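You operate a simulated robot arm through the tools that you are given. There is no shell and no other tool.

The job below is to be done with a simulated robot arm. You get a single attempt, and the scene is never put back.

Task
Give the Host about 8 in the stage mix, take the Choir out of it, and return to Hall.
Fine: the hall levels, other channels and controls stay.

Only the result counts: the job must be done as asked and must still hold three seconds after the hand-in. Knocking over, shifting, dropping, spilling or breaking anything else fails it.

Robot
A 7-joint arm with a two-finger parallel gripper, fixed in place. Base frame: the origin is on the floor under the middle of its stand, x ahead of it, y to its left, z up; the work surface is at about z = 880. Units: mm, degrees, N and s.
With the tool pointing down near the work surface it reaches from about 400 to 900 mm from the base axis. Its first joint turns from -143.0 to 143.0 degrees. Payload 3 kg.
Tool frame: the origin (TCP) lies between the finger pads and is the grasp point; the fingertips stand 30 mm ahead of it; z points along the fingers, y is the line along which they close. Largest opening 94 mm; finger width 28, thickness 10; the body of the gripper, 50 by 96 mm, starts 55 mm behind the TCP.
Orientation is that of the tool frame in the base frame, as a unit quaternion [x, y, z, w]. With the fingers straight down and closing along the base's y, the tool's x points along the base's -x, its y along +y and its z along -z.

Tools
- The arm moves only by the tool step_arm. Its argument "plan" is text: rows parted by semicolons, each of 7 numbers parted by spaces: the closure, from 0 (fully open) to 1 (shut), then the shift along the base's x, y, z in units of 20 mm (1.0 is 20 mm), then the turn, a rotation vector about the base's x, y, z in units of 8 degrees (1.0 is 8 degrees). In form: hand tx ty tz rx ry rz; .... A call has 1 to 20 rows; each row shifts and turns the commanded pose from where the row before left it. A call with a number of a shift or a turn outside -1 to 1 is refused whole. A row lasts 0.2 s, in which the tool goes at most 50 mm and 8.6 degrees; a call with a longer step from one row to the next is refused whole, and so is a gripper value outside its range. Where a pose cannot be reached the arm comes as near as it can. A force on the tool above 70 N (or 10 N above the force at the start of the call, whichever is more), or a blocked arm, ends the call early, and 0.2 s more pass. Each finger travels about 72 mm/s and halts on what it meets, pressing with about 28 N; the grip force reading is that of the motor and also rises with nothing between the fingers. The clock runs only during rows and for 0.2 s after the last one: add rows that do not move to give the fingers time. The reply holds the time, the measured pose of the TCP, the force on the tool along the base axes, the opening and the grip force, in the units named above and with some noise, with the torque about the TCP (base axes, N m) and any sound that the robot's microphone picked up.
- Cameras (640 x 400 px; columns grow to the right, rows downward): "scene" is fixed at [220.7, 650.6, 1589.8]; the picture's right is [-0.61, -0.79, 0.00], its down [-0.65, 0.50, -0.56] and it looks along [0.45, -0.35, -0.83] (base axes); focal length 314 px, centre (320, 200). "wrist" rides on the gripper at [76, 14, -103] in the tool frame; the picture's right is [-0.18, 0.98, 0.00], its down [-0.75, -0.14, -0.64] and it looks along [-0.63, -0.12, 0.77] (tool axes); focal length 243 px, centre (320, 200). There is no depth. A picture from a camera that has moved, and an enlarged one, comes with that camera's place and axes in the base frame and with its lens.
- camera(camera): a new picture of that camera. No time passes.
- close_up(camera, box): a new picture of the part [left, top, right, bottom] of that camera's present view, enlarged. No time passes.
- sign_off(): hands the job in; it is judged then, once.

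Places have to be worked out from the pictures, the camera data and where the tool is seen. Open the gripper and draw the arm clear of the work before you hand the job in, unless the task says otherwise.

The tools are called after ">>>" by a JSON object that holds its "api" and its "payload". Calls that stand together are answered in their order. step_arm: Moves the arm, as the interface text tells. Its arguments: {"type":"object","properties":{"plan":{"type":"string"}},"required":["plan"]} The other tools are called the same way: camera (camera) takes a picture; close_up (camera, box) takes an enlarged picture of a part of a camera's view; sign_off () hands the job in.

At the start:

```text
t: 0.0
position: [524.5, 64.2, 1161.7]
orientation: [0.001, 1.0, 0.0, 0.0]
contact_force: [-0.5, -0.6, 0.4]
moment: [-0.03, 0.0, -0.05]
grip_width: 94.1
finger_force: 0.1
```

scene: 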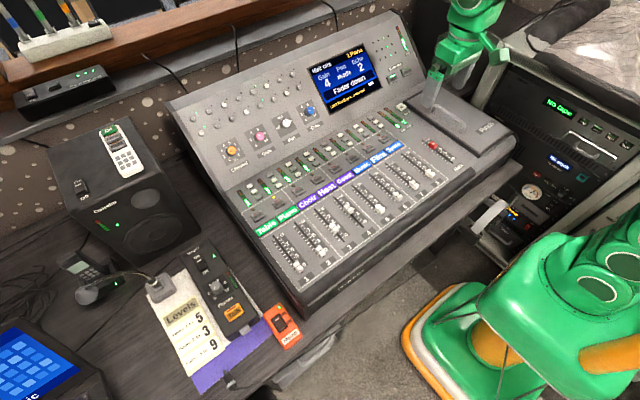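
wrist: 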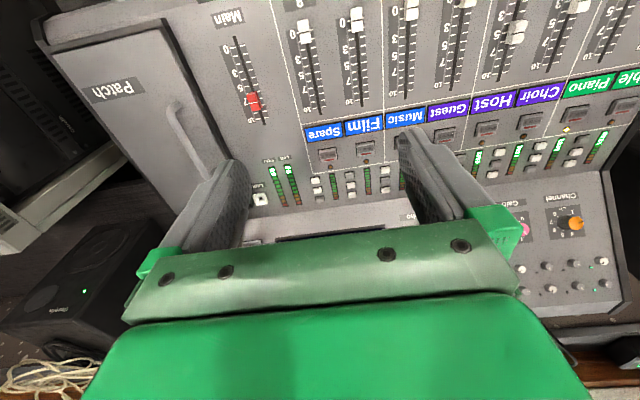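

I'll look closely at the mixer in both views before moving anything.

>>> {"api": "close_up", "payload": {"camera": "scene", "box": [230, 120, 470, 270]}}

>>> {"api": "close_up", "payload": {"camera": "scene", "box": [290, 20, 430, 108]}}

>>> {"api": "close_up", "payload": {"camera": "scene", "box": [140, 240, 320, 390]}}

>>> {"api": "close_up", "payload": {"camera": "wrist", "box": [420, 0, 640, 150]}}

>>> {"api": "close_up", "payload": {"camera": "wrist", "box": [200, 0, 440, 220]}}

```text
2.67 times, centred on (350, 195) of scene
camera zoom: at [220.7, 650.6, 1589.8], right [-0.61, -0.79, 0.0], down [-0.65, 0.5, -0.56], along [0.45, -0.35, -0.83], focal length 838 px, centre (240, 213)
```

zoom: 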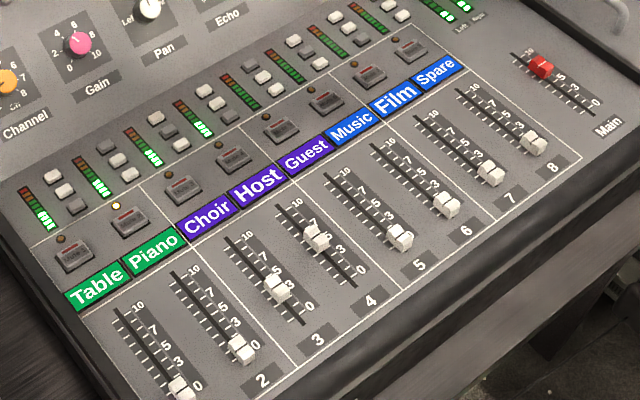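

```text
4.55 times, centred on (360, 64) of scene
camera zoom: at [220.7, 650.6, 1589.8], right [-0.61, -0.79, 0.0], down [-0.65, 0.5, -0.56], along [0.45, -0.35, -0.83], focal length 1429 px, centre (138, 818)
```

zoom: 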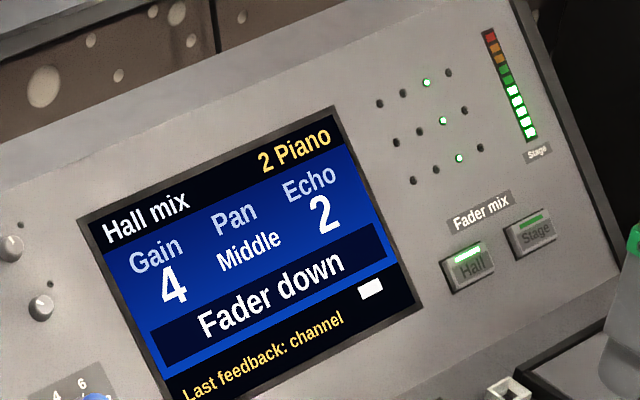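

```text
2.67 times, centred on (230, 315) of scene
camera zoom: at [220.7, 650.6, 1589.8], right [-0.61, -0.79, 0.0], down [-0.65, 0.5, -0.56], along [0.45, -0.35, -0.83], focal length 838 px, centre (560, -107)
```

zoom: 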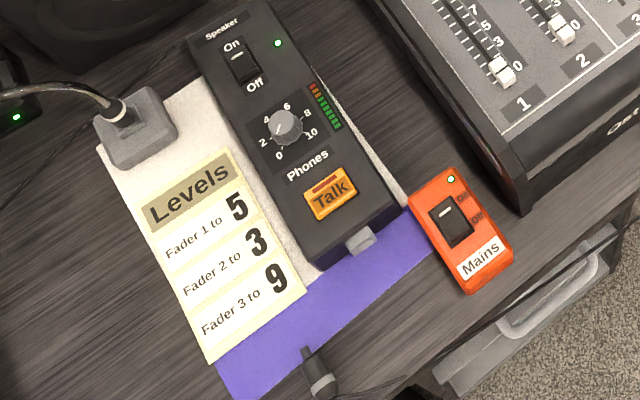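

```text
2.67 times, centred on (530, 75) of wrist
camera zoom: at [447.0, 78.5, 1263.6], right [0.18, 0.98, 0.0], down [0.75, -0.14, 0.64], along [0.63, -0.12, -0.77], focal length 647 px, centre (-240, 533)
```

zoom: 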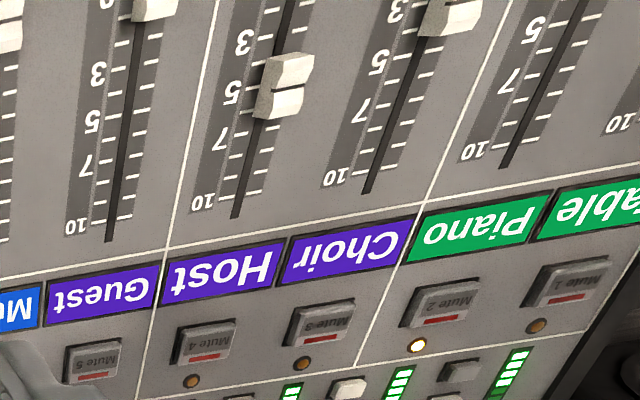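

```text
1.82 times, centred on (320, 110) of wrist
camera zoom: at [447.0, 78.5, 1263.6], right [0.18, 0.98, 0.0], down [0.75, -0.14, 0.64], along [0.63, -0.12, -0.77], focal length 441 px, centre (320, 364)
```

zoom: 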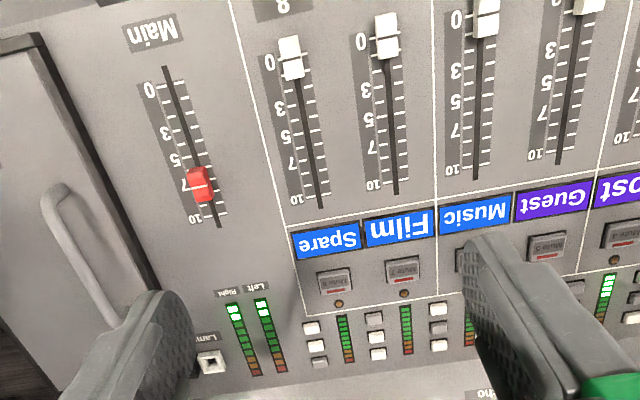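

The Fader mix has Hall lit, Choir is channel 3 and Host is channel 4. The mixer faces the robot, and I estimate the fader panel at z≈880 with about 67 mm between channels. I'll move the hand left at the present height so the wrist camera sees channels 3 and 4 from a second viewpoint.

>>> {"api": "step_arm", "payload": {"plan": "0 0 1 0 0 0 0;0 0 1 0 0 0 0;0 0 1 0 0 0 0;0 0 1 0 0 0 0;0 0 1 0 0 0 0;0 0 1 0 0 0 0;0 0 1 0 0 0 0;0 0 1 0 0 0 0;0 0 1 0 0 0 0;0 0 1 0 0 0 0;0 0 1 0 0 0 0;0 0 1 0 0 0 0;0 0 1 0 0 0 0;0 0 0 0 0 0 0"}}

```text
t: 3.0
position: [524.3, 323.9, 1160.9]
orientation: [0.001, 1.0, 0.0, 0.0]
contact_force: [-0.2, 0.4, -0.7]
moment: [0.03, -0.02, -0.01]
grip_width: 93.9
finger_force: 0.0
```

The arm moved cleanly to y≈324. I'll take the wrist picture from here to triangulate.

>>> {"api": "camera", "payload": {"camera": "wrist"}}

>>> {"api": "camera", "payload": {"camera": "scene"}}

>>> {"api": "close_up", "payload": {"camera": "wrist", "box": [180, 0, 460, 175]}}

```text
taken
camera wrist: at [447.3, 338.2, 1263.3], right [0.19, 0.98, 0.0], down [0.75, -0.14, 0.64], along [0.63, -0.12, -0.77], focal length 243 px, centre (320, 200)
```

wrist: 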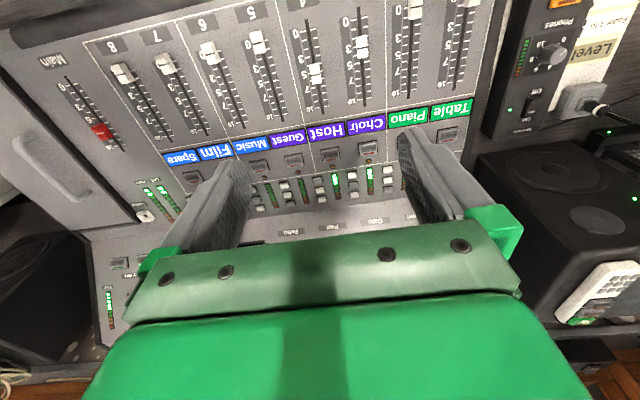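

```text
taken
```

scene: 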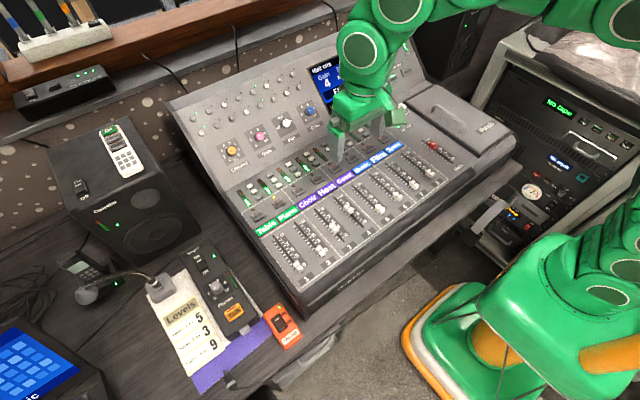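

```text
2.29 times, centred on (320, 88) of wrist
camera zoom: at [447.3, 338.2, 1263.3], right [0.19, 0.98, 0.0], down [0.75, -0.14, 0.64], along [0.63, -0.12, -0.77], focal length 555 px, centre (320, 457)
```

zoom: 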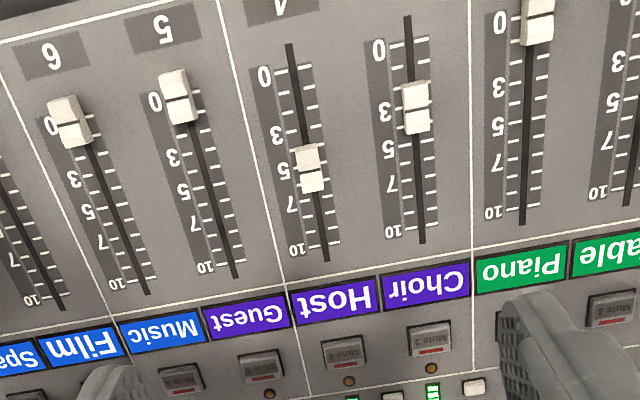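

Now I'll zoom in on channels 3 and 4, and on the Hall/Stage buttons, for accurate pixel positions.

>>> {"api": "close_up", "payload": {"camera": "scene", "box": [290, 175, 390, 255]}}

>>> {"api": "close_up", "payload": {"camera": "wrist", "box": [270, 0, 400, 120]}}

>>> {"api": "close_up", "payload": {"camera": "wrist", "box": [60, 160, 220, 360]}}

```text
5.00 times, centred on (340, 215) of scene
camera zoom: at [220.7, 650.6, 1589.8], right [-0.61, -0.79, 0.0], down [-0.65, 0.5, -0.56], along [0.45, -0.35, -0.83], focal length 1572 px, centre (220, 125)
```

zoom: 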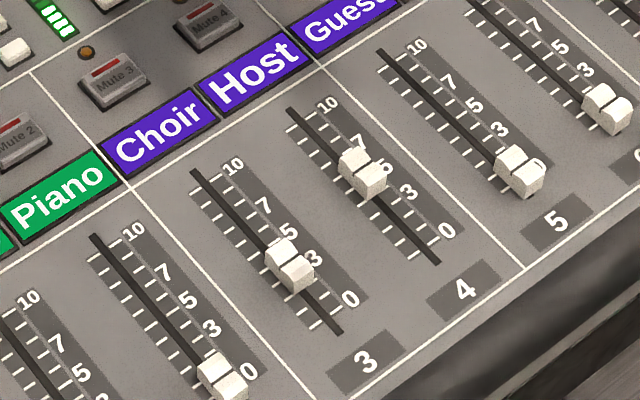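

```text
3.33 times, centred on (335, 60) of wrist
camera zoom: at [447.3, 338.2, 1263.3], right [0.19, 0.98, 0.0], down [0.75, -0.14, 0.64], along [0.63, -0.12, -0.77], focal length 809 px, centre (270, 667)
```

zoom: 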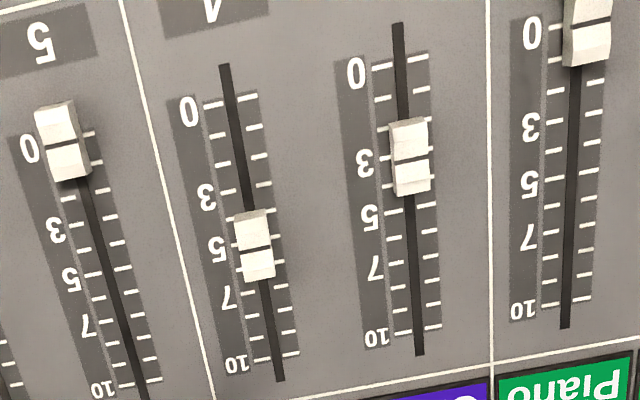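

```text
2.00 times, centred on (140, 260) of wrist
camera zoom: at [447.3, 338.2, 1263.3], right [0.19, 0.98, 0.0], down [0.75, -0.14, 0.64], along [0.63, -0.12, -0.77], focal length 485 px, centre (680, 80)
```

zoom: 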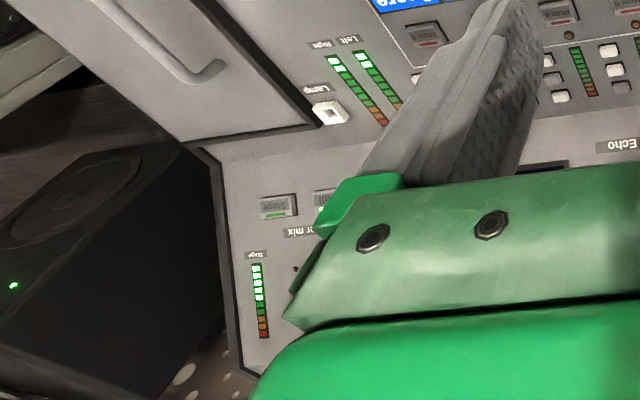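

Triangulating the ch4 slot gives ends near (466, 317, 881) and (587, 317, 886). So the slot runs along base x and the panel is only slightly tilted. Next I'll move toward the Hall/Stage buttons, roughly (800, -180, 950), to see them clearly.

>>> {"api": "step_arm", "payload": {"plan": "0 0.5 -1 0 0 0 0;0 0.5 -1 0 0 0 0;0 0.5 -1 0 0 0 0;0 0.5 -1 0 0 0 0;0 0.5 -1 0 0 0 0;0 0.5 -1 0 0 0 0;0 0.5 -1 0 0 0 0;0 0.5 -1 0 0 0 0;0 0.5 -1 0 0 0 0;0 0.5 -1 0 0 0 0;0 0.5 -1 0 0 0 0;0 0.5 -1 0 0 0 0;0 0.5 -1 0 0 0 0;0 0.5 -1 0 0 0 0;0 0 -1 0 0 0 0;0 0 -1 0 0 0 0;0 0 -1 0 0 0 0;0 0 -1 0 0 0 0;0 0 -1 0 0 0 0;0 0 -1 0 0 0 0"}}

>>> {"api": "camera", "payload": {"camera": "wrist"}}

```text
t: 7.2
position: [663.9, -77.1, 1160.6]
orientation: [-0.001, 1.0, 0.0, 0.0]
contact_force: [-0.4, -0.1, -0.2]
moment: [-0.01, 0.0, -0.02]
grip_width: 93.7
finger_force: 0.1
```

```text
taken
camera wrist: at [587.0, -62.2, 1263.6], right [0.18, 0.98, 0.0], down [0.75, -0.14, 0.64], along [0.63, -0.12, -0.77], focal length 243 px, centre (320, 200)
```

wrist: 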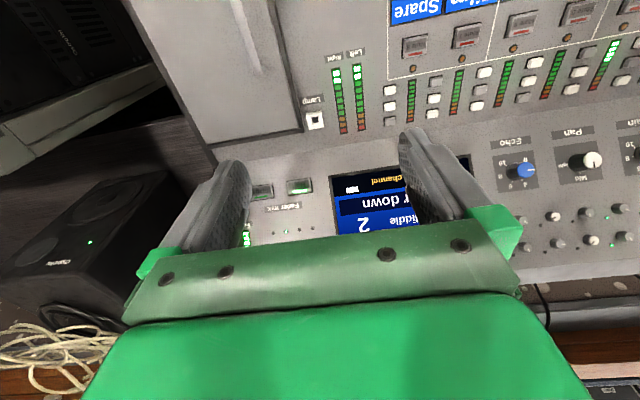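

The buttons now appear between the fingers. I'll enlarge that part of the view.

>>> {"api": "close_up", "payload": {"camera": "wrist", "box": [200, 130, 400, 255]}}

>>> {"api": "close_up", "payload": {"camera": "scene", "box": [340, 20, 440, 100]}}

```text
3.20 times, centred on (300, 192) of wrist
camera zoom: at [587.0, -62.2, 1263.6], right [0.18, 0.98, 0.0], down [0.75, -0.14, 0.64], along [0.63, -0.12, -0.77], focal length 776 px, centre (384, 224)
```

zoom: 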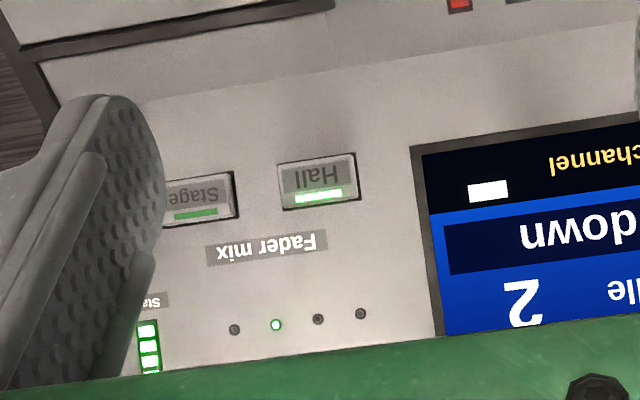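

```text
5.00 times, centred on (390, 60) of scene
camera zoom: at [220.7, 650.6, 1589.8], right [-0.61, -0.79, 0.0], down [-0.65, 0.5, -0.56], along [0.45, -0.35, -0.83], focal length 1572 px, centre (-30, 900)
```

zoom: 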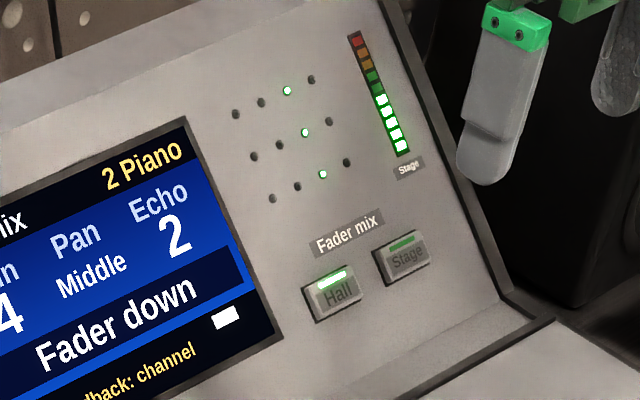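

Both views agree: Hall is at about (832, -144, 924) and Stage at about (831, -211, 924), on a panel sloping about 38°. I'll shut the fingers, tilt the tool 32° to press nearly square on, and move over Stage while staying high.

>>> {"api": "step_arm", "payload": {"plan": "1 0.96 -0.94 0 0 -0.8 0;1 0.96 -0.94 0 0 -0.8 0;1 0.96 -0.94 0 0 -0.8 0;1 0.96 -0.94 0 0 -0.8 0;1 0.96 -0.94 0 0 -0.8 0;1 0.96 -0.94 0 0 0 0;1 0.96 -0.94 0 0 0 0;1 0 0 -1 0 0 0;1 0 0 -1 0 0 0;1 0 0 -1 0 0 0;1 0 0 -1 0 0 0;1 0 0 -1 0 0 0;1 0 0 0 0 0 0"}}

>>> {"api": "camera", "payload": {"camera": "wrist"}}

>>> {"api": "camera", "payload": {"camera": "scene"}}

```text
t: 10.0
position: [798.3, -207.2, 1060.5]
orientation: [0.0, 0.961, 0.0, 0.276]
contact_force: [0.8, -0.3, 0.7]
moment: [0.03, 0.0, -0.01]
grip_width: 0.0
finger_force: 28.1
```

```text
taken
camera wrist: at [678.4, -193.3, 1107.2], right [0.16, 0.98, 0.1], down [0.3, -0.14, 0.94], along [0.94, -0.12, -0.32], focal length 243 px, centre (320, 200)
```

wrist: 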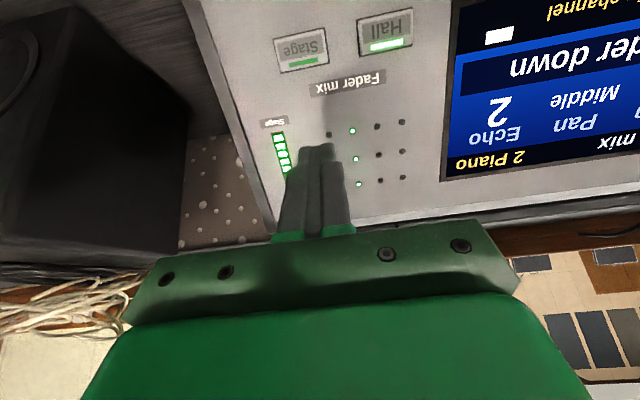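

```text
taken
```

scene: 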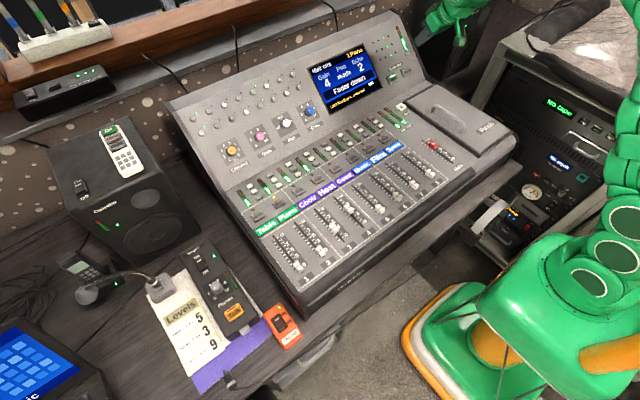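

The new view confirms Stage at about (831, -212, 922) and Hall at about (832, -145, 922). I'll come down to a point about 25 mm off the Stage button along the tool axis.

>>> {"api": "step_arm", "payload": {"plan": "1 0.04 -0.04 -0.92 0 0 0;1 0.04 -0.04 -0.92 0 0 0;1 0.04 -0.04 -0.92 0 0 0;1 0.04 -0.04 -0.92 0 0 0;1 0.04 -0.04 -0.92 0 0 0;1 0 0 0 0 0 0"}}

>>> {"api": "camera", "payload": {"camera": "wrist"}}

>>> {"api": "close_up", "payload": {"camera": "scene", "box": [340, 20, 460, 115]}}

```text
t: 11.4
position: [802.4, -211.4, 969.2]
orientation: [0.0, 0.961, 0.0, 0.275]
contact_force: [-0.7, -0.4, 0.5]
moment: [0.02, 0.03, 0.01]
grip_width: 0.1
finger_force: 28.5
```

```text
taken
camera wrist: at [682.1, -197.0, 1015.2], right [0.16, 0.98, 0.1], down [0.3, -0.14, 0.94], along [0.94, -0.12, -0.32], focal length 243 px, centre (320, 200)
```

wrist: 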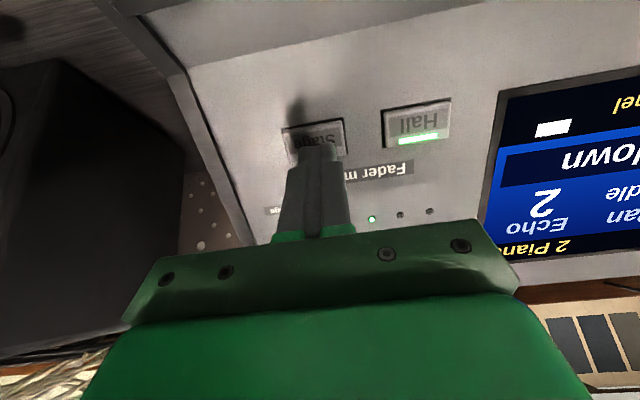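

```text
4.21 times, centred on (400, 68) of scene
camera zoom: at [220.7, 650.6, 1589.8], right [-0.61, -0.79, 0.0], down [-0.65, 0.5, -0.56], along [0.45, -0.35, -0.83], focal length 1323 px, centre (-17, 758)
```

zoom: 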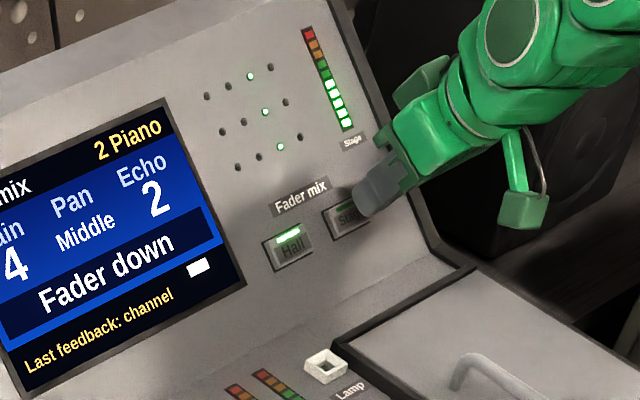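

The fingertips are lined up over Stage. I'll advance along the tool axis in small steps and watch the force and sound.

>>> {"api": "step_arm", "payload": {"plan": "1 0.159 -0.03 -0.254 0 0 0;1 0.159 -0.03 -0.254 0 0 0;1 0.159 -0.03 -0.254 0 0 0;1 0 0 0 0 0 0"}}

>>> {"api": "camera", "payload": {"camera": "wrist"}}

>>> {"api": "close_up", "payload": {"camera": "scene", "box": [370, 40, 450, 95]}}

```text
t: 12.4
position: [811.7, -213.2, 954.1]
orientation: [-0.001, 0.961, 0.001, 0.276]
contact_force: [0.6, 0.1, 0.3]
moment: [-0.01, -0.02, 0.01]
grip_width: 0.0
finger_force: 28.0
```

```text
taken
camera wrist: at [692.2, -198.9, 1000.5], right [0.16, 0.98, 0.1], down [0.3, -0.14, 0.94], along [0.94, -0.12, -0.32], focal length 243 px, centre (320, 200)
```

wrist: 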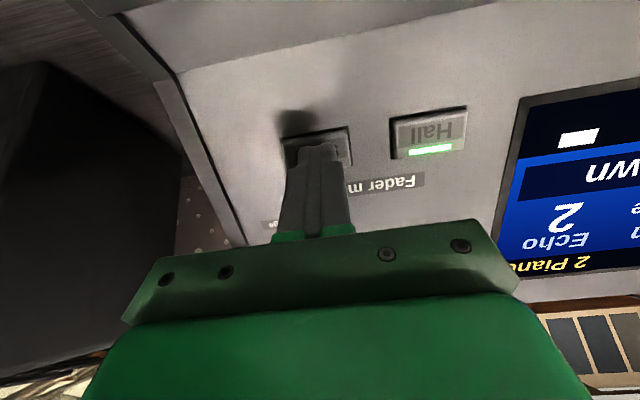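

```text
7.27 times, centred on (410, 68) of scene
camera zoom: at [220.7, 650.6, 1589.8], right [-0.61, -0.79, 0.0], down [-0.65, 0.5, -0.56], along [0.45, -0.35, -0.83], focal length 2286 px, centre (-334, 1164)
```

zoom: 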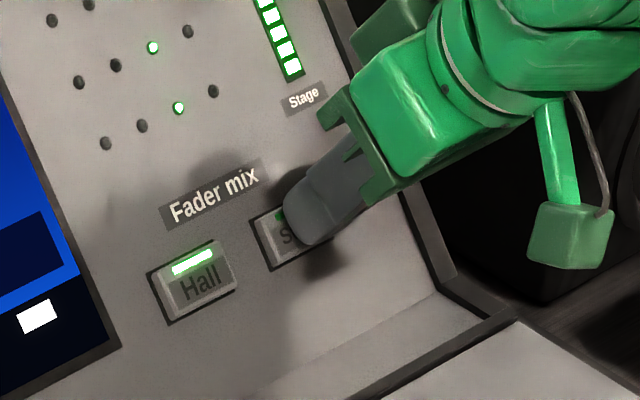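

No contact yet; the tip is about 6–8 mm from the button. I'll advance 2 mm per row for 6 mm more.

>>> {"api": "step_arm", "payload": {"plan": "1 0.053 0 -0.085 0 0 0;1 0.053 0 -0.085 0 0 0;1 0.053 0 -0.085 0 0 0"}}

```text
t: 13.2
position: [815.0, -214.4, 950.4]
orientation: [0.0, 0.961, 0.0, 0.275]
contact_force: [-2.4, 1.1, 7.7]
moment: [0.01, -0.15, 0.04]
grip_width: 0.0
finger_force: 28.4
heard: click
```

A click sounded with about 8 N of force. I'll back off along the tool axis and check the display.

>>> {"api": "step_arm", "payload": {"plan": "1 -0.2 0 0.32 0 0 0;1 -0.4 0 0.7 0 0 0;1 -0.4 0 0.9 0 0 0;1 -0.4 0 1 0 0 0;1 0 0 0 0 0 0"}}

>>> {"api": "close_up", "payload": {"camera": "scene", "box": [290, 20, 430, 108]}}

>>> {"api": "close_up", "payload": {"camera": "scene", "box": [230, 120, 470, 270]}}

>>> {"api": "camera", "payload": {"camera": "wrist"}}

```text
t: 14.4
position: [787.6, -212.8, 1008.4]
orientation: [0.0, 0.961, 0.0, 0.276]
contact_force: [0.4, -0.3, -0.7]
moment: [-0.02, 0.0, -0.01]
grip_width: 0.1
finger_force: 27.9
```

```text
4.55 times, centred on (360, 64) of scene
camera zoom: at [220.7, 650.6, 1589.8], right [-0.61, -0.79, 0.0], down [-0.65, 0.5, -0.56], along [0.45, -0.35, -0.83], focal length 1429 px, centre (138, 818)
```

zoom: 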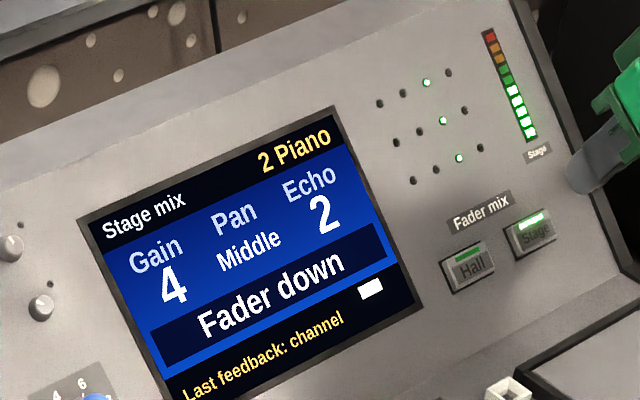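

```text
2.67 times, centred on (350, 195) of scene
camera zoom: at [220.7, 650.6, 1589.8], right [-0.61, -0.79, 0.0], down [-0.65, 0.5, -0.56], along [0.45, -0.35, -0.83], focal length 838 px, centre (240, 213)
```

zoom: 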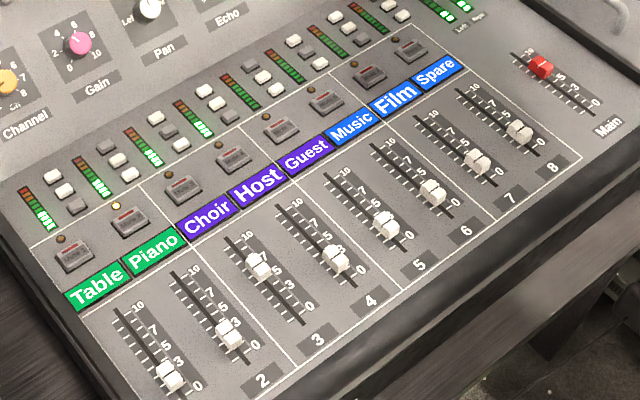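

```text
taken
camera wrist: at [667.6, -199.3, 1053.9], right [0.16, 0.98, 0.1], down [0.3, -0.14, 0.94], along [0.94, -0.12, -0.32], focal length 243 px, centre (320, 200)
```

wrist: 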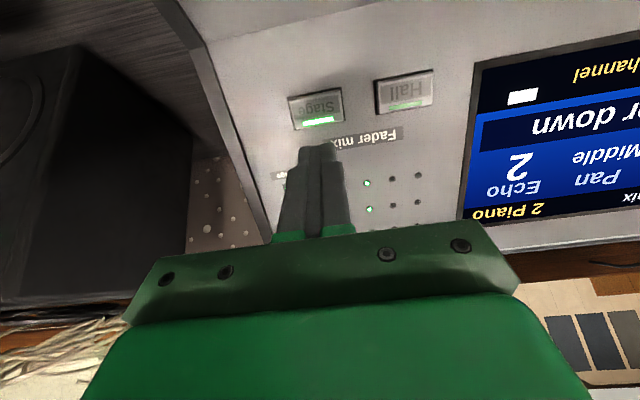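

The display now reads "Stage mix" and the faders have moved, with Host near 3 and Choir near 5–6. I'll lift, straighten the tool and go back over channels 3 and 4.

>>> {"api": "step_arm", "payload": {"plan": "1 0 0 1 0 0 0;1 0 0 1 0 0 0;1 -0.8 1 0.5 0 0.5 0;1 -0.8 1 0.5 0 0.5 0;1 -0.8 1 0 0 0.5 0;1 -0.8 1 0 0 0.5 0;1 -0.8 1 0 0 0.5 0;1 -0.8 1 0 0 0.5 0;1 -0.8 1 0 0 0.5 0;1 -0.8 1 0 0 0.5 0;1 -0.8 1 0 0 0 0;1 -0.8 1 0 0 0 0;1 -0.8 1 0 0 0 0;1 -0.8 1 0 0 0 0;1 -0.8 1 0 0 0 0;1 -0.8 1 0 0 0 0;1 -0.8 1 0 0 0 0;1 -0.8 1 0 0 0 0;1 0 1 0 0 0 0;1 0 1 0 0 0 0"}}

>>> {"api": "step_arm", "payload": {"plan": "0.6 0 1 0 0 0 0;0.6 0 1 0 0 0 0;0.6 0 1 0 0 0 0;0.6 0 1 0 0 0 0;0.6 0 1 0 0 0 0;0.6 0 1 0 0 0 0;0.6 0 1 0 0 0 0;0.6 0 1 0 0 0 0;0.6 0 0.5 0 0 0 0;0.6 0 0 0 0 0 0"}}

>>> {"api": "camera", "payload": {"camera": "wrist"}}

```text
t: 18.6
position: [531.3, 147.1, 1067.5]
orientation: [0.002, 1.0, 0.0, 0.0]
contact_force: [-0.5, 0.8, 0.6]
moment: [-0.01, 0.0, -0.01]
grip_width: 0.0
finger_force: 28.6
```

```text
t: 20.8
position: [530.9, 316.8, 1066.6]
orientation: [0.001, 1.0, 0.0, 0.001]
contact_force: [0.5, -0.3, -0.3]
moment: [0.01, -0.02, -0.02]
grip_width: 37.6
finger_force: 0.0
```

```text
taken
camera wrist: at [454.0, 331.2, 1169.2], right [0.18, 0.98, 0.0], down [0.75, -0.14, 0.64], along [0.63, -0.12, -0.77], focal length 243 px, centre (320, 200)
```

wrist: 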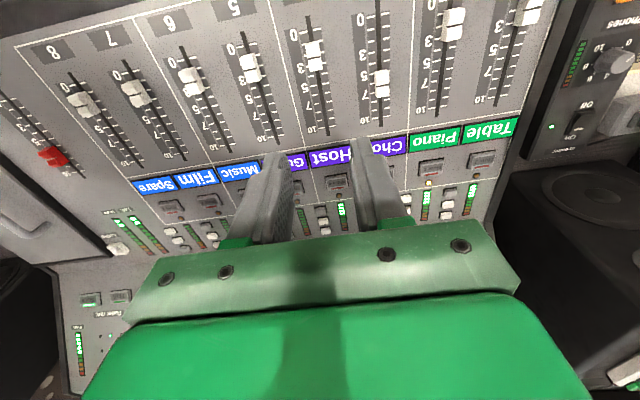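

The opening is 38 mm and the hand is over Host's column. I'll zoom in to measure the cap positions and read the scale.

>>> {"api": "close_up", "payload": {"camera": "wrist", "box": [280, 0, 420, 150]}}

>>> {"api": "close_up", "payload": {"camera": "scene", "box": [300, 180, 380, 245]}}

```text
2.67 times, centred on (350, 75) of wrist
camera zoom: at [454.0, 331.2, 1169.2], right [0.18, 0.98, 0.0], down [0.75, -0.14, 0.64], along [0.63, -0.12, -0.77], focal length 647 px, centre (240, 533)
```

zoom: 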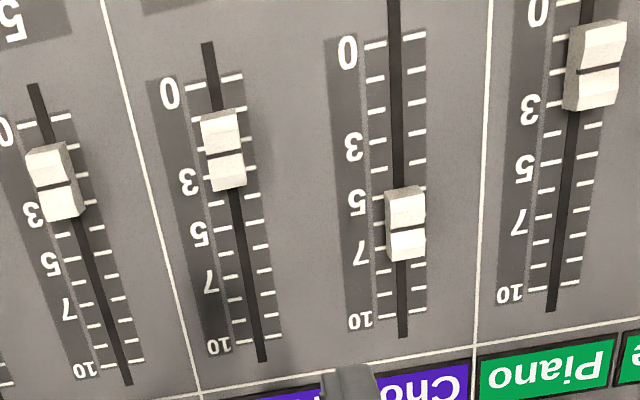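

```text
6.15 times, centred on (340, 212) of scene
camera zoom: at [220.7, 650.6, 1589.8], right [-0.61, -0.79, 0.0], down [-0.65, 0.5, -0.56], along [0.45, -0.35, -0.83], focal length 1934 px, centre (197, 123)
```

zoom: 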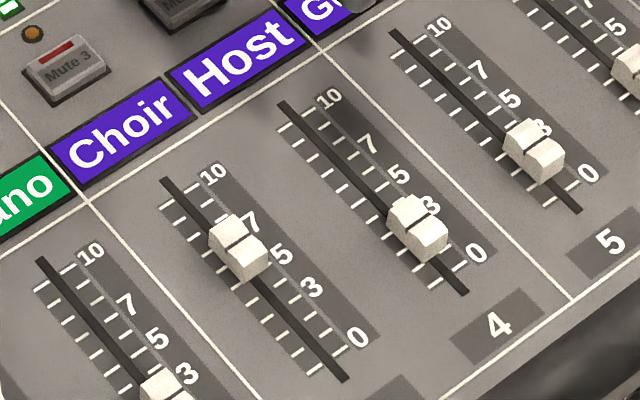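

Host's cap line is at about (499.6, 316.5, 894). The 0 tick is at x≈476.7 and the 10 tick at x≈576, so each unit is about 10 mm and 8 is at x≈556. I'll move over the Host cap and descend to just above it.

>>> {"api": "step_arm", "payload": {"plan": "0.6 -0.78 0 0 0 0 0;0.6 -0.78 0 0 0 0 0;0.6 0 0 -0.9 0 0 0;0.6 0 0 -0.9 0 0 0;0.6 0 0 -0.9 0 0 0;0.6 0 0 -0.9 0 0 0;0.6 0 0 -0.9 0 0 0;0.6 0 0 -0.9 0 0 0;0.6 0 0 -0.9 0 0 0;0.6 0 0 0 0 0 0"}}

>>> {"api": "camera", "payload": {"camera": "wrist"}}

>>> {"api": "close_up", "payload": {"camera": "scene", "box": [300, 160, 400, 245]}}

```text
t: 23.0
position: [499.7, 317.2, 940.1]
orientation: [0.0, 1.0, 0.0, 0.0]
contact_force: [-0.7, 0.2, -0.2]
moment: [0.0, -0.01, -0.04]
grip_width: 37.8
finger_force: 0.0
```

```text
taken
camera wrist: at [423.0, 331.3, 1042.8], right [0.18, 0.98, 0.0], down [0.75, -0.14, 0.64], along [0.63, -0.12, -0.77], focal length 243 px, centre (320, 200)
```

wrist: 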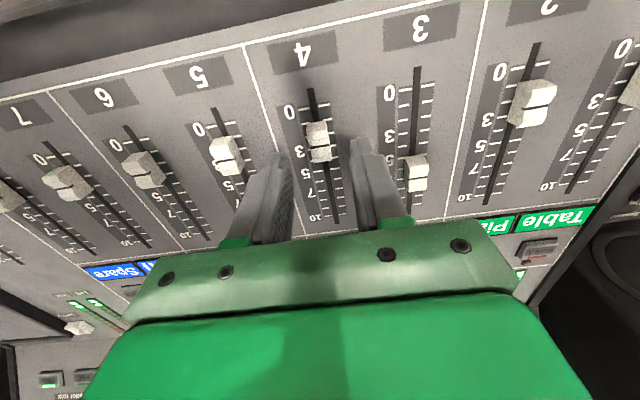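

```text
4.71 times, centred on (350, 202) of scene
camera zoom: at [220.7, 650.6, 1589.8], right [-0.61, -0.79, 0.0], down [-0.65, 0.5, -0.56], along [0.45, -0.35, -0.83], focal length 1479 px, centre (179, 188)
```

zoom: 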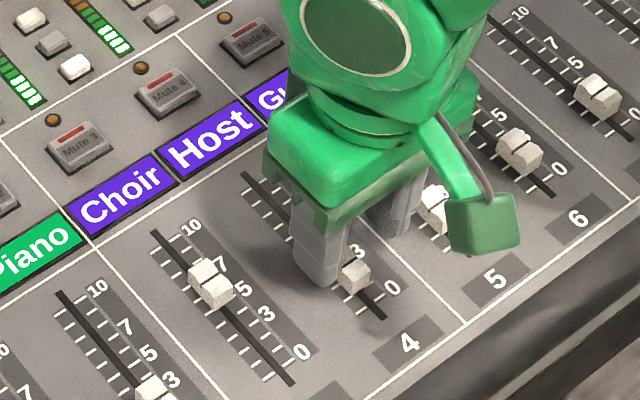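

The cap sits centred between the fingers at about (498, 317). I'll lower to put the tips about 6 mm above the panel.

>>> {"api": "step_arm", "payload": {"plan": "0.6 -0.05 0 -0.4 0 0 0;0.6 0 0 -0.4 0 0 0;0.6 0 0 -0.3 0 0 0;0.6 0 0 0 0 0 0"}}

>>> {"api": "camera", "payload": {"camera": "wrist"}}

>>> {"api": "close_up", "payload": {"camera": "wrist", "box": [220, 60, 420, 200]}}

```text
t: 24.0
position: [498.7, 316.3, 919.0]
orientation: [-0.001, 1.0, 0.0, 0.0]
contact_force: [0.4, -0.4, -0.1]
moment: [-0.01, 0.01, 0.02]
grip_width: 37.5
finger_force: 0.1
```

```text
taken
camera wrist: at [422.1, 331.1, 1021.4], right [0.18, 0.98, 0.0], down [0.75, -0.14, 0.64], along [0.63, -0.12, -0.77], focal length 243 px, centre (320, 200)
```

wrist: 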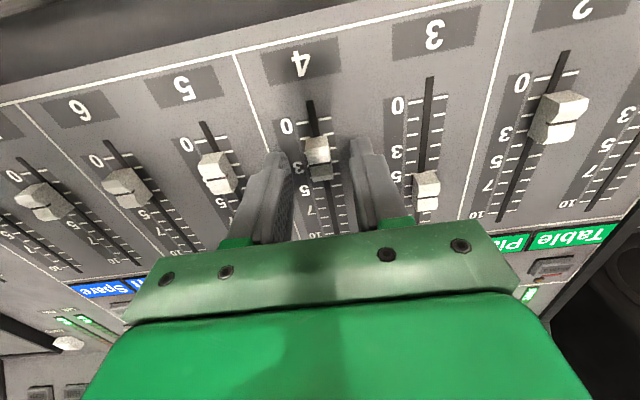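

```text
2.86 times, centred on (320, 130) of wrist
camera zoom: at [422.1, 331.1, 1021.4], right [0.18, 0.98, 0.0], down [0.75, -0.14, 0.64], along [0.63, -0.12, -0.77], focal length 693 px, centre (320, 400)
```

zoom: 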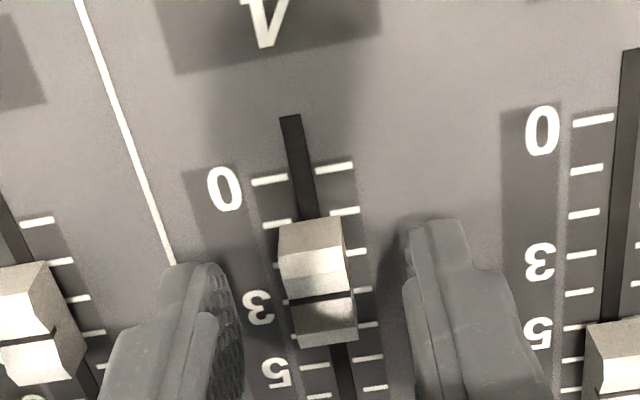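

The cap is between the fingertips with about 10 mm clear on each side. I'll lower 3 mm more and close on it.

>>> {"api": "step_arm", "payload": {"plan": "0.6 0 0.02 -0.15 0 0 0;0.75 0 0 0 0 0 0;0.85 0 0 0 0 0 0;1 0 0 0 0 0 0;1 0 0 0 0 0 0;1 0 0 0 0 0 0"}}

>>> {"api": "close_up", "payload": {"camera": "wrist", "box": [220, 60, 420, 200]}}

```text
t: 25.4
position: [499.1, 317.9, 916.3]
orientation: [0.0, 1.0, -0.001, -0.001]
contact_force: [-0.6, -5.4, 0.5]
moment: [-0.12, -0.03, 0.01]
grip_width: 12.2
finger_force: 45.1
```

```text
2.86 times, centred on (320, 130) of wrist
camera zoom: at [422.3, 331.2, 1018.4], right [0.18, 0.98, 0.0], down [0.75, -0.14, 0.64], along [0.63, -0.12, -0.77], focal length 693 px, centre (320, 400)
```

zoom: 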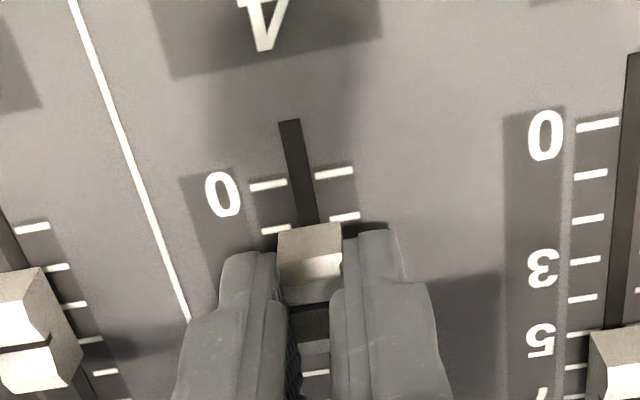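

The cap is gripped at 12.2 mm wide. The line is at about level 2.2, so I need about +57 mm; I'll push 55 mm forward and then check.

>>> {"api": "step_arm", "payload": {"plan": "1 0.4 0 0 0 0 0;1 0.4 0 0 0 0 0;1 0.4 0 0 0 0 0;1 0.4 0 0 0 0 0;1 0.4 0 0 0 0 0;1 0.4 0 0 0 0 0;1 0.35 0 0 0 0 0;1 0 0 0 0 0 0;1 0 0 0 0 0 0"}}

>>> {"api": "close_up", "payload": {"camera": "scene", "box": [300, 160, 400, 245]}}

>>> {"api": "close_up", "payload": {"camera": "wrist", "box": [220, 20, 420, 200]}}

```text
t: 27.4
position: [555.2, 316.1, 916.9]
orientation: [0.0, 1.0, 0.0, 0.0]
contact_force: [-0.4, -10.9, -7.4]
moment: [-0.23, -0.47, 0.02]
grip_width: 11.9
finger_force: 44.9
```

```text
4.71 times, centred on (350, 202) of scene
camera zoom: at [220.7, 650.6, 1589.8], right [-0.61, -0.79, 0.0], down [-0.65, 0.5, -0.56], along [0.45, -0.35, -0.83], focal length 1479 px, centre (179, 188)
```

zoom: 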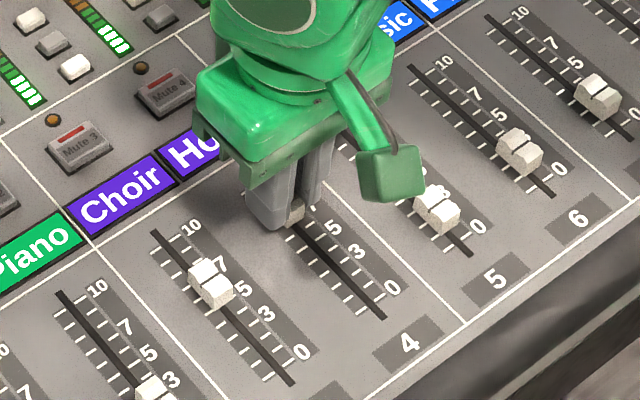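

```text
2.22 times, centred on (320, 110) of wrist
camera zoom: at [477.8, 331.2, 1018.5], right [0.18, 0.98, 0.0], down [0.75, -0.14, 0.64], along [0.63, -0.12, -0.77], focal length 539 px, centre (320, 400)
```

zoom: 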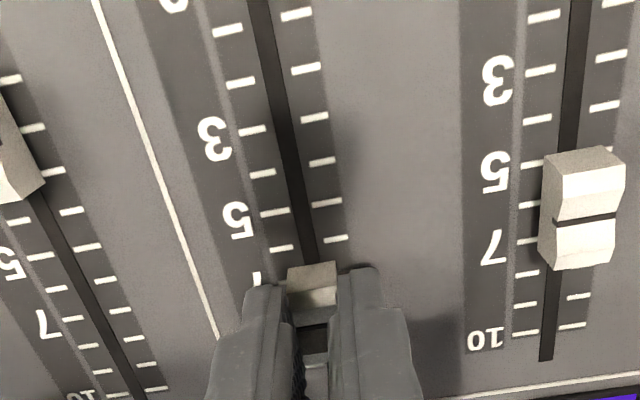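

The cap line is at about x≈555, level 7.9. From this view the 8 tick of the neighbouring scale comes out at x≈556.3, so I'll nudge 1 mm forward and release gently.

>>> {"api": "step_arm", "payload": {"plan": "1 0.05 0 0 0 0 0;1 0 0 0 0 0 0;0.85 0 0 0 0 0 0;0.75 0 0 0 0 0 0;0.6 0 0 0 0 0 0;0.6 0 0 0 0 0 0;0.6 0 0 0.3 0 0 0;0.6 0 0 0.6 0 0 0;0.6 0 0 0.8 0 0 0;0.6 0 0 1 0 0 0;0.6 -1 0 1 0 0 0;0.6 -1 0 1 0 0 0;0.6 -1 0 0 0 0 0;0.6 0 0 0 0 0 0"}}

>>> {"api": "camera", "payload": {"camera": "wrist"}}

>>> {"api": "close_up", "payload": {"camera": "scene", "box": [290, 160, 400, 245]}}

>>> {"api": "close_up", "payload": {"camera": "wrist", "box": [250, 40, 450, 200]}}

```text
t: 30.4
position: [494.0, 317.4, 1010.5]
orientation: [0.0, 1.0, 0.0, 0.0]
contact_force: [-1.1, -0.6, 0.7]
moment: [-0.01, 0.01, -0.02]
grip_width: 37.4
finger_force: 0.0
```

```text
taken
camera wrist: at [417.5, 331.9, 1112.4], right [0.18, 0.98, 0.0], down [0.75, -0.14, 0.64], along [0.63, -0.12, -0.77], focal length 243 px, centre (320, 200)
```

wrist: 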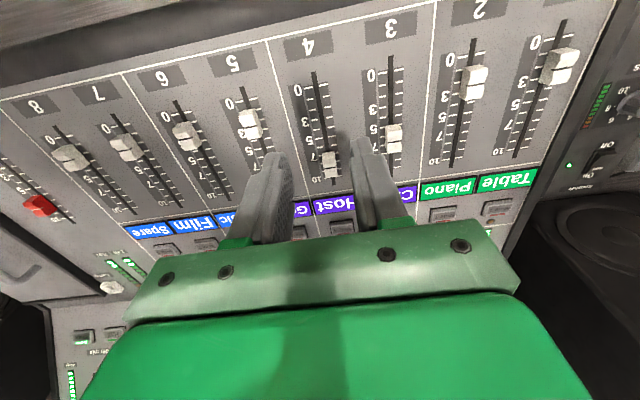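

```text
4.71 times, centred on (345, 202) of scene
camera zoom: at [220.7, 650.6, 1589.8], right [-0.61, -0.79, 0.0], down [-0.65, 0.5, -0.56], along [0.45, -0.35, -0.83], focal length 1479 px, centre (202, 188)
```

zoom: 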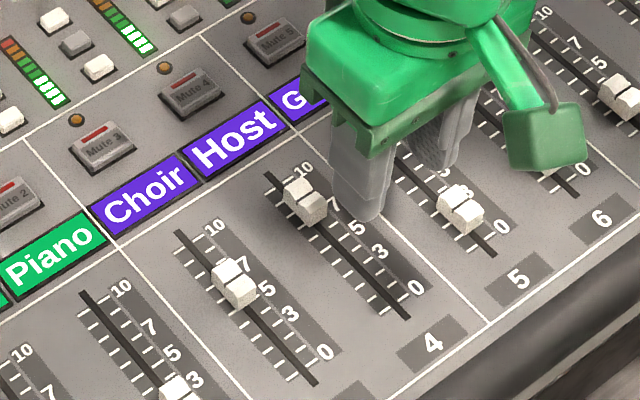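

```text
2.50 times, centred on (350, 120) of wrist
camera zoom: at [417.5, 331.9, 1112.4], right [0.18, 0.98, 0.0], down [0.75, -0.14, 0.64], along [0.63, -0.12, -0.77], focal length 606 px, centre (245, 400)
```

zoom: 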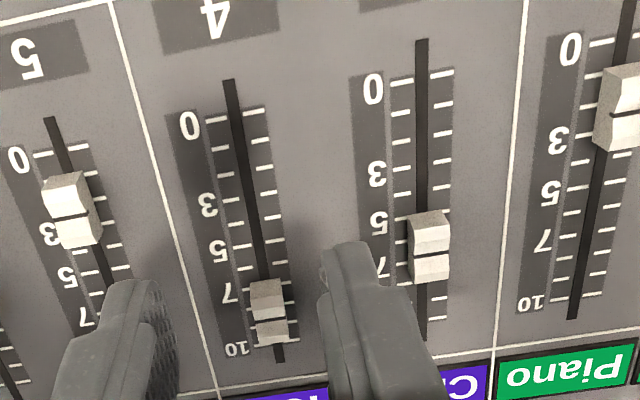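

Both views put Host's line at about x≈555.4, level 7.9. Choir's line is at about (536.4, 383, 894), level 6, so I'll move over the Choir cap and lower to just above it.

>>> {"api": "step_arm", "payload": {"plan": "0.6 0.53 0.82 0 0 0 0;0.6 0.53 0.82 0 0 0 0;0.6 0.53 0.82 0 0 0 0;0.6 0.53 0.82 0 0 0 0;0.6 0 0 -0.9 0 0 0;0.6 0 0 -0.9 0 0 0;0.6 0 0 -0.9 0 0 0;0.6 0 0 -0.8 0 0 0;0.6 0 0 0 0 0 0"}}

>>> {"api": "close_up", "payload": {"camera": "wrist", "box": [220, 40, 420, 200]}}

>>> {"api": "close_up", "payload": {"camera": "scene", "box": [290, 160, 400, 245]}}

```text
t: 32.4
position: [536.9, 383.0, 939.9]
orientation: [-0.001, 1.0, 0.0, 0.001]
contact_force: [-0.7, -0.6, 0.0]
moment: [-0.01, -0.01, -0.03]
grip_width: 37.7
finger_force: 0.1
```

```text
2.50 times, centred on (320, 120) of wrist
camera zoom: at [460.4, 397.4, 1042.8], right [0.18, 0.98, 0.0], down [0.75, -0.14, 0.64], along [0.63, -0.12, -0.77], focal length 606 px, centre (320, 400)
```

zoom: 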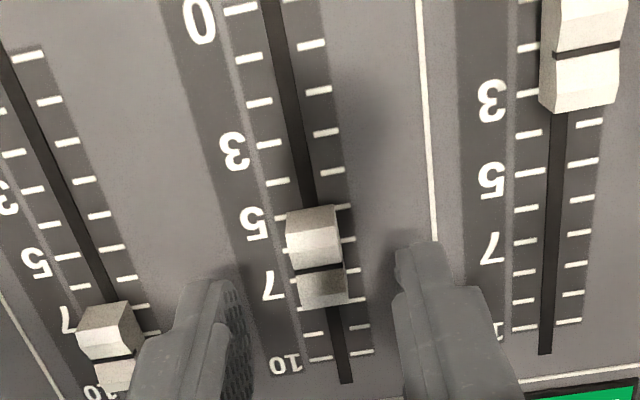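

```text
4.71 times, centred on (345, 202) of scene
camera zoom: at [220.7, 650.6, 1589.8], right [-0.61, -0.79, 0.0], down [-0.65, 0.5, -0.56], along [0.45, -0.35, -0.83], focal length 1479 px, centre (202, 188)
```

zoom: 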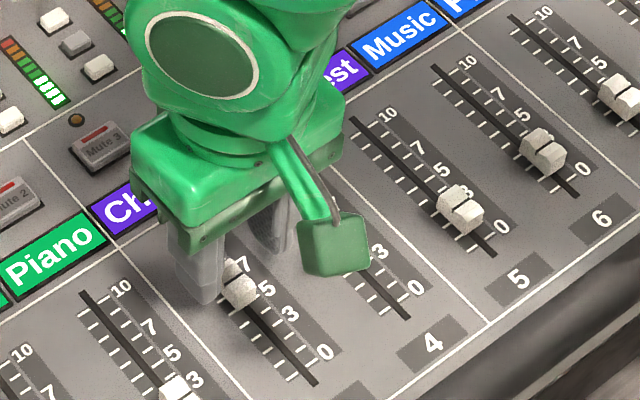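

The Choir cap is centred at (536.7, 382.8). I'll lower and grip it as before.

>>> {"api": "step_arm", "payload": {"plan": "0.6 0 0 -0.4 0 0 0;0.6 0 0 -0.4 0 0 0;0.6 0 0 -0.38 0 0 0;0.6 0 0 0 0 0 0;0.75 0 0 0 0 0 0;0.85 0 0 0 0 0 0;1 0 0 0 0 0 0;1 0 0 0 0 0 0;1 0 0 0 0 0 0"}}

>>> {"api": "close_up", "payload": {"camera": "wrist", "box": [220, 40, 420, 200]}}

```text
t: 34.4
position: [538.3, 383.1, 918.7]
orientation: [-0.001, 1.0, 0.001, 0.001]
contact_force: [0.2, 1.2, -0.8]
moment: [0.02, 0.13, 0.02]
grip_width: 12.1
finger_force: 44.6
```

```text
2.50 times, centred on (320, 120) of wrist
camera zoom: at [460.4, 397.1, 1019.0], right [0.18, 0.98, 0.0], down [0.75, -0.14, 0.64], along [0.63, -0.12, -0.77], focal length 606 px, centre (320, 400)
```

zoom: 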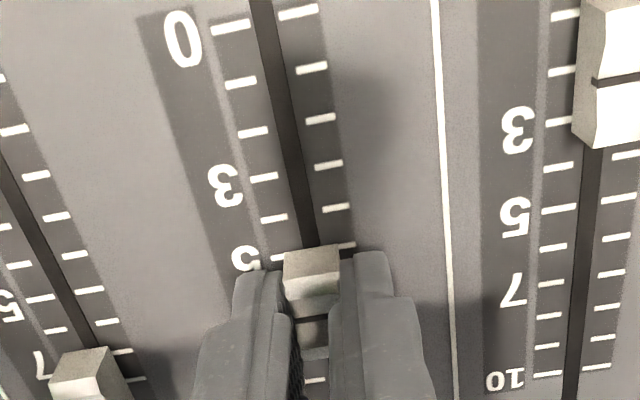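

Choir is gripped. I'll pull it toward 0, 56 mm first, and then creep to the stop.

>>> {"api": "step_arm", "payload": {"plan": "1 -0.4 0 0 0 0 0;1 -0.4 0 0 0 0 0;1 -0.4 0 0 0 0 0;1 -0.4 0 0 0 0 0;1 -0.4 0 0 0 0 0;1 -0.4 0 0 0 0 0;1 -0.4 0 0 0 0 0;1 0 0 0 0 0 0"}}

>>> {"api": "step_arm", "payload": {"plan": "1 -0.1 0 0 0 0 0;1 -0.1 0 0 0 0 0;1 0 0 0 0 0 0"}}

>>> {"api": "close_up", "payload": {"camera": "wrist", "box": [220, 40, 420, 200]}}

>>> {"api": "close_up", "payload": {"camera": "scene", "box": [290, 180, 390, 260]}}

```text
t: 36.2
position: [481.1, 382.1, 915.8]
orientation: [0.001, 1.0, 0.0, 0.001]
contact_force: [-0.2, 4.9, -1.6]
moment: [0.12, 0.45, 0.06]
grip_width: 11.9
finger_force: 44.8
```

```text
t: 37.0
position: [477.4, 383.1, 917.2]
orientation: [0.0, 1.0, 0.0, 0.0]
contact_force: [6.6, 5.1, -10.0]
moment: [0.07, -0.14, -0.03]
grip_width: 12.1
finger_force: 45.3
```

```text
2.50 times, centred on (320, 120) of wrist
camera zoom: at [400.6, 397.1, 1019.0], right [0.18, 0.98, 0.0], down [0.75, -0.14, 0.64], along [0.63, -0.12, -0.77], focal length 606 px, centre (320, 400)
```

zoom: 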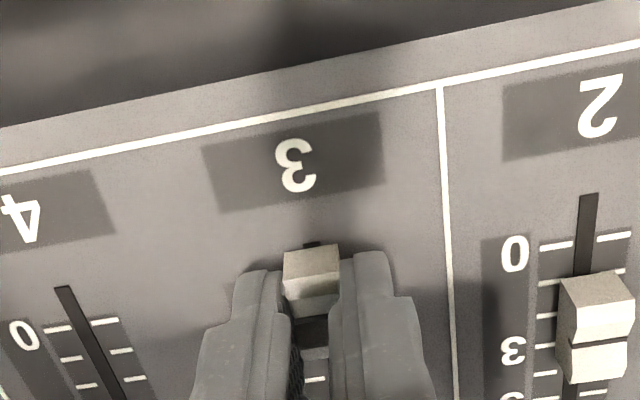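

```text
5.00 times, centred on (340, 220) of scene
camera zoom: at [220.7, 650.6, 1589.8], right [-0.61, -0.79, 0.0], down [-0.65, 0.5, -0.56], along [0.45, -0.35, -0.83], focal length 1572 px, centre (220, 100)
```

zoom: 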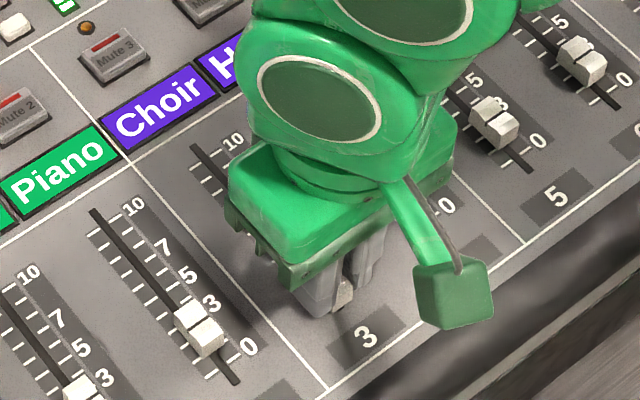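

The +6.6 N in x suggests the cap has met its lower stop at x≈477. I'll nudge 1 mm more to confirm the stop before releasing.

>>> {"api": "step_arm", "payload": {"plan": "1 -0.06 0 0 0 0 0;1 0 0 0 0 0 0"}}

```text
t: 37.6
position: [477.5, 383.9, 916.8]
orientation: [0.001, 1.0, 0.0, 0.001]
contact_force: [20.9, 2.7, -13.0]
moment: [0.09, -0.94, -0.01]
grip_width: 12.1
finger_force: 45.7
```

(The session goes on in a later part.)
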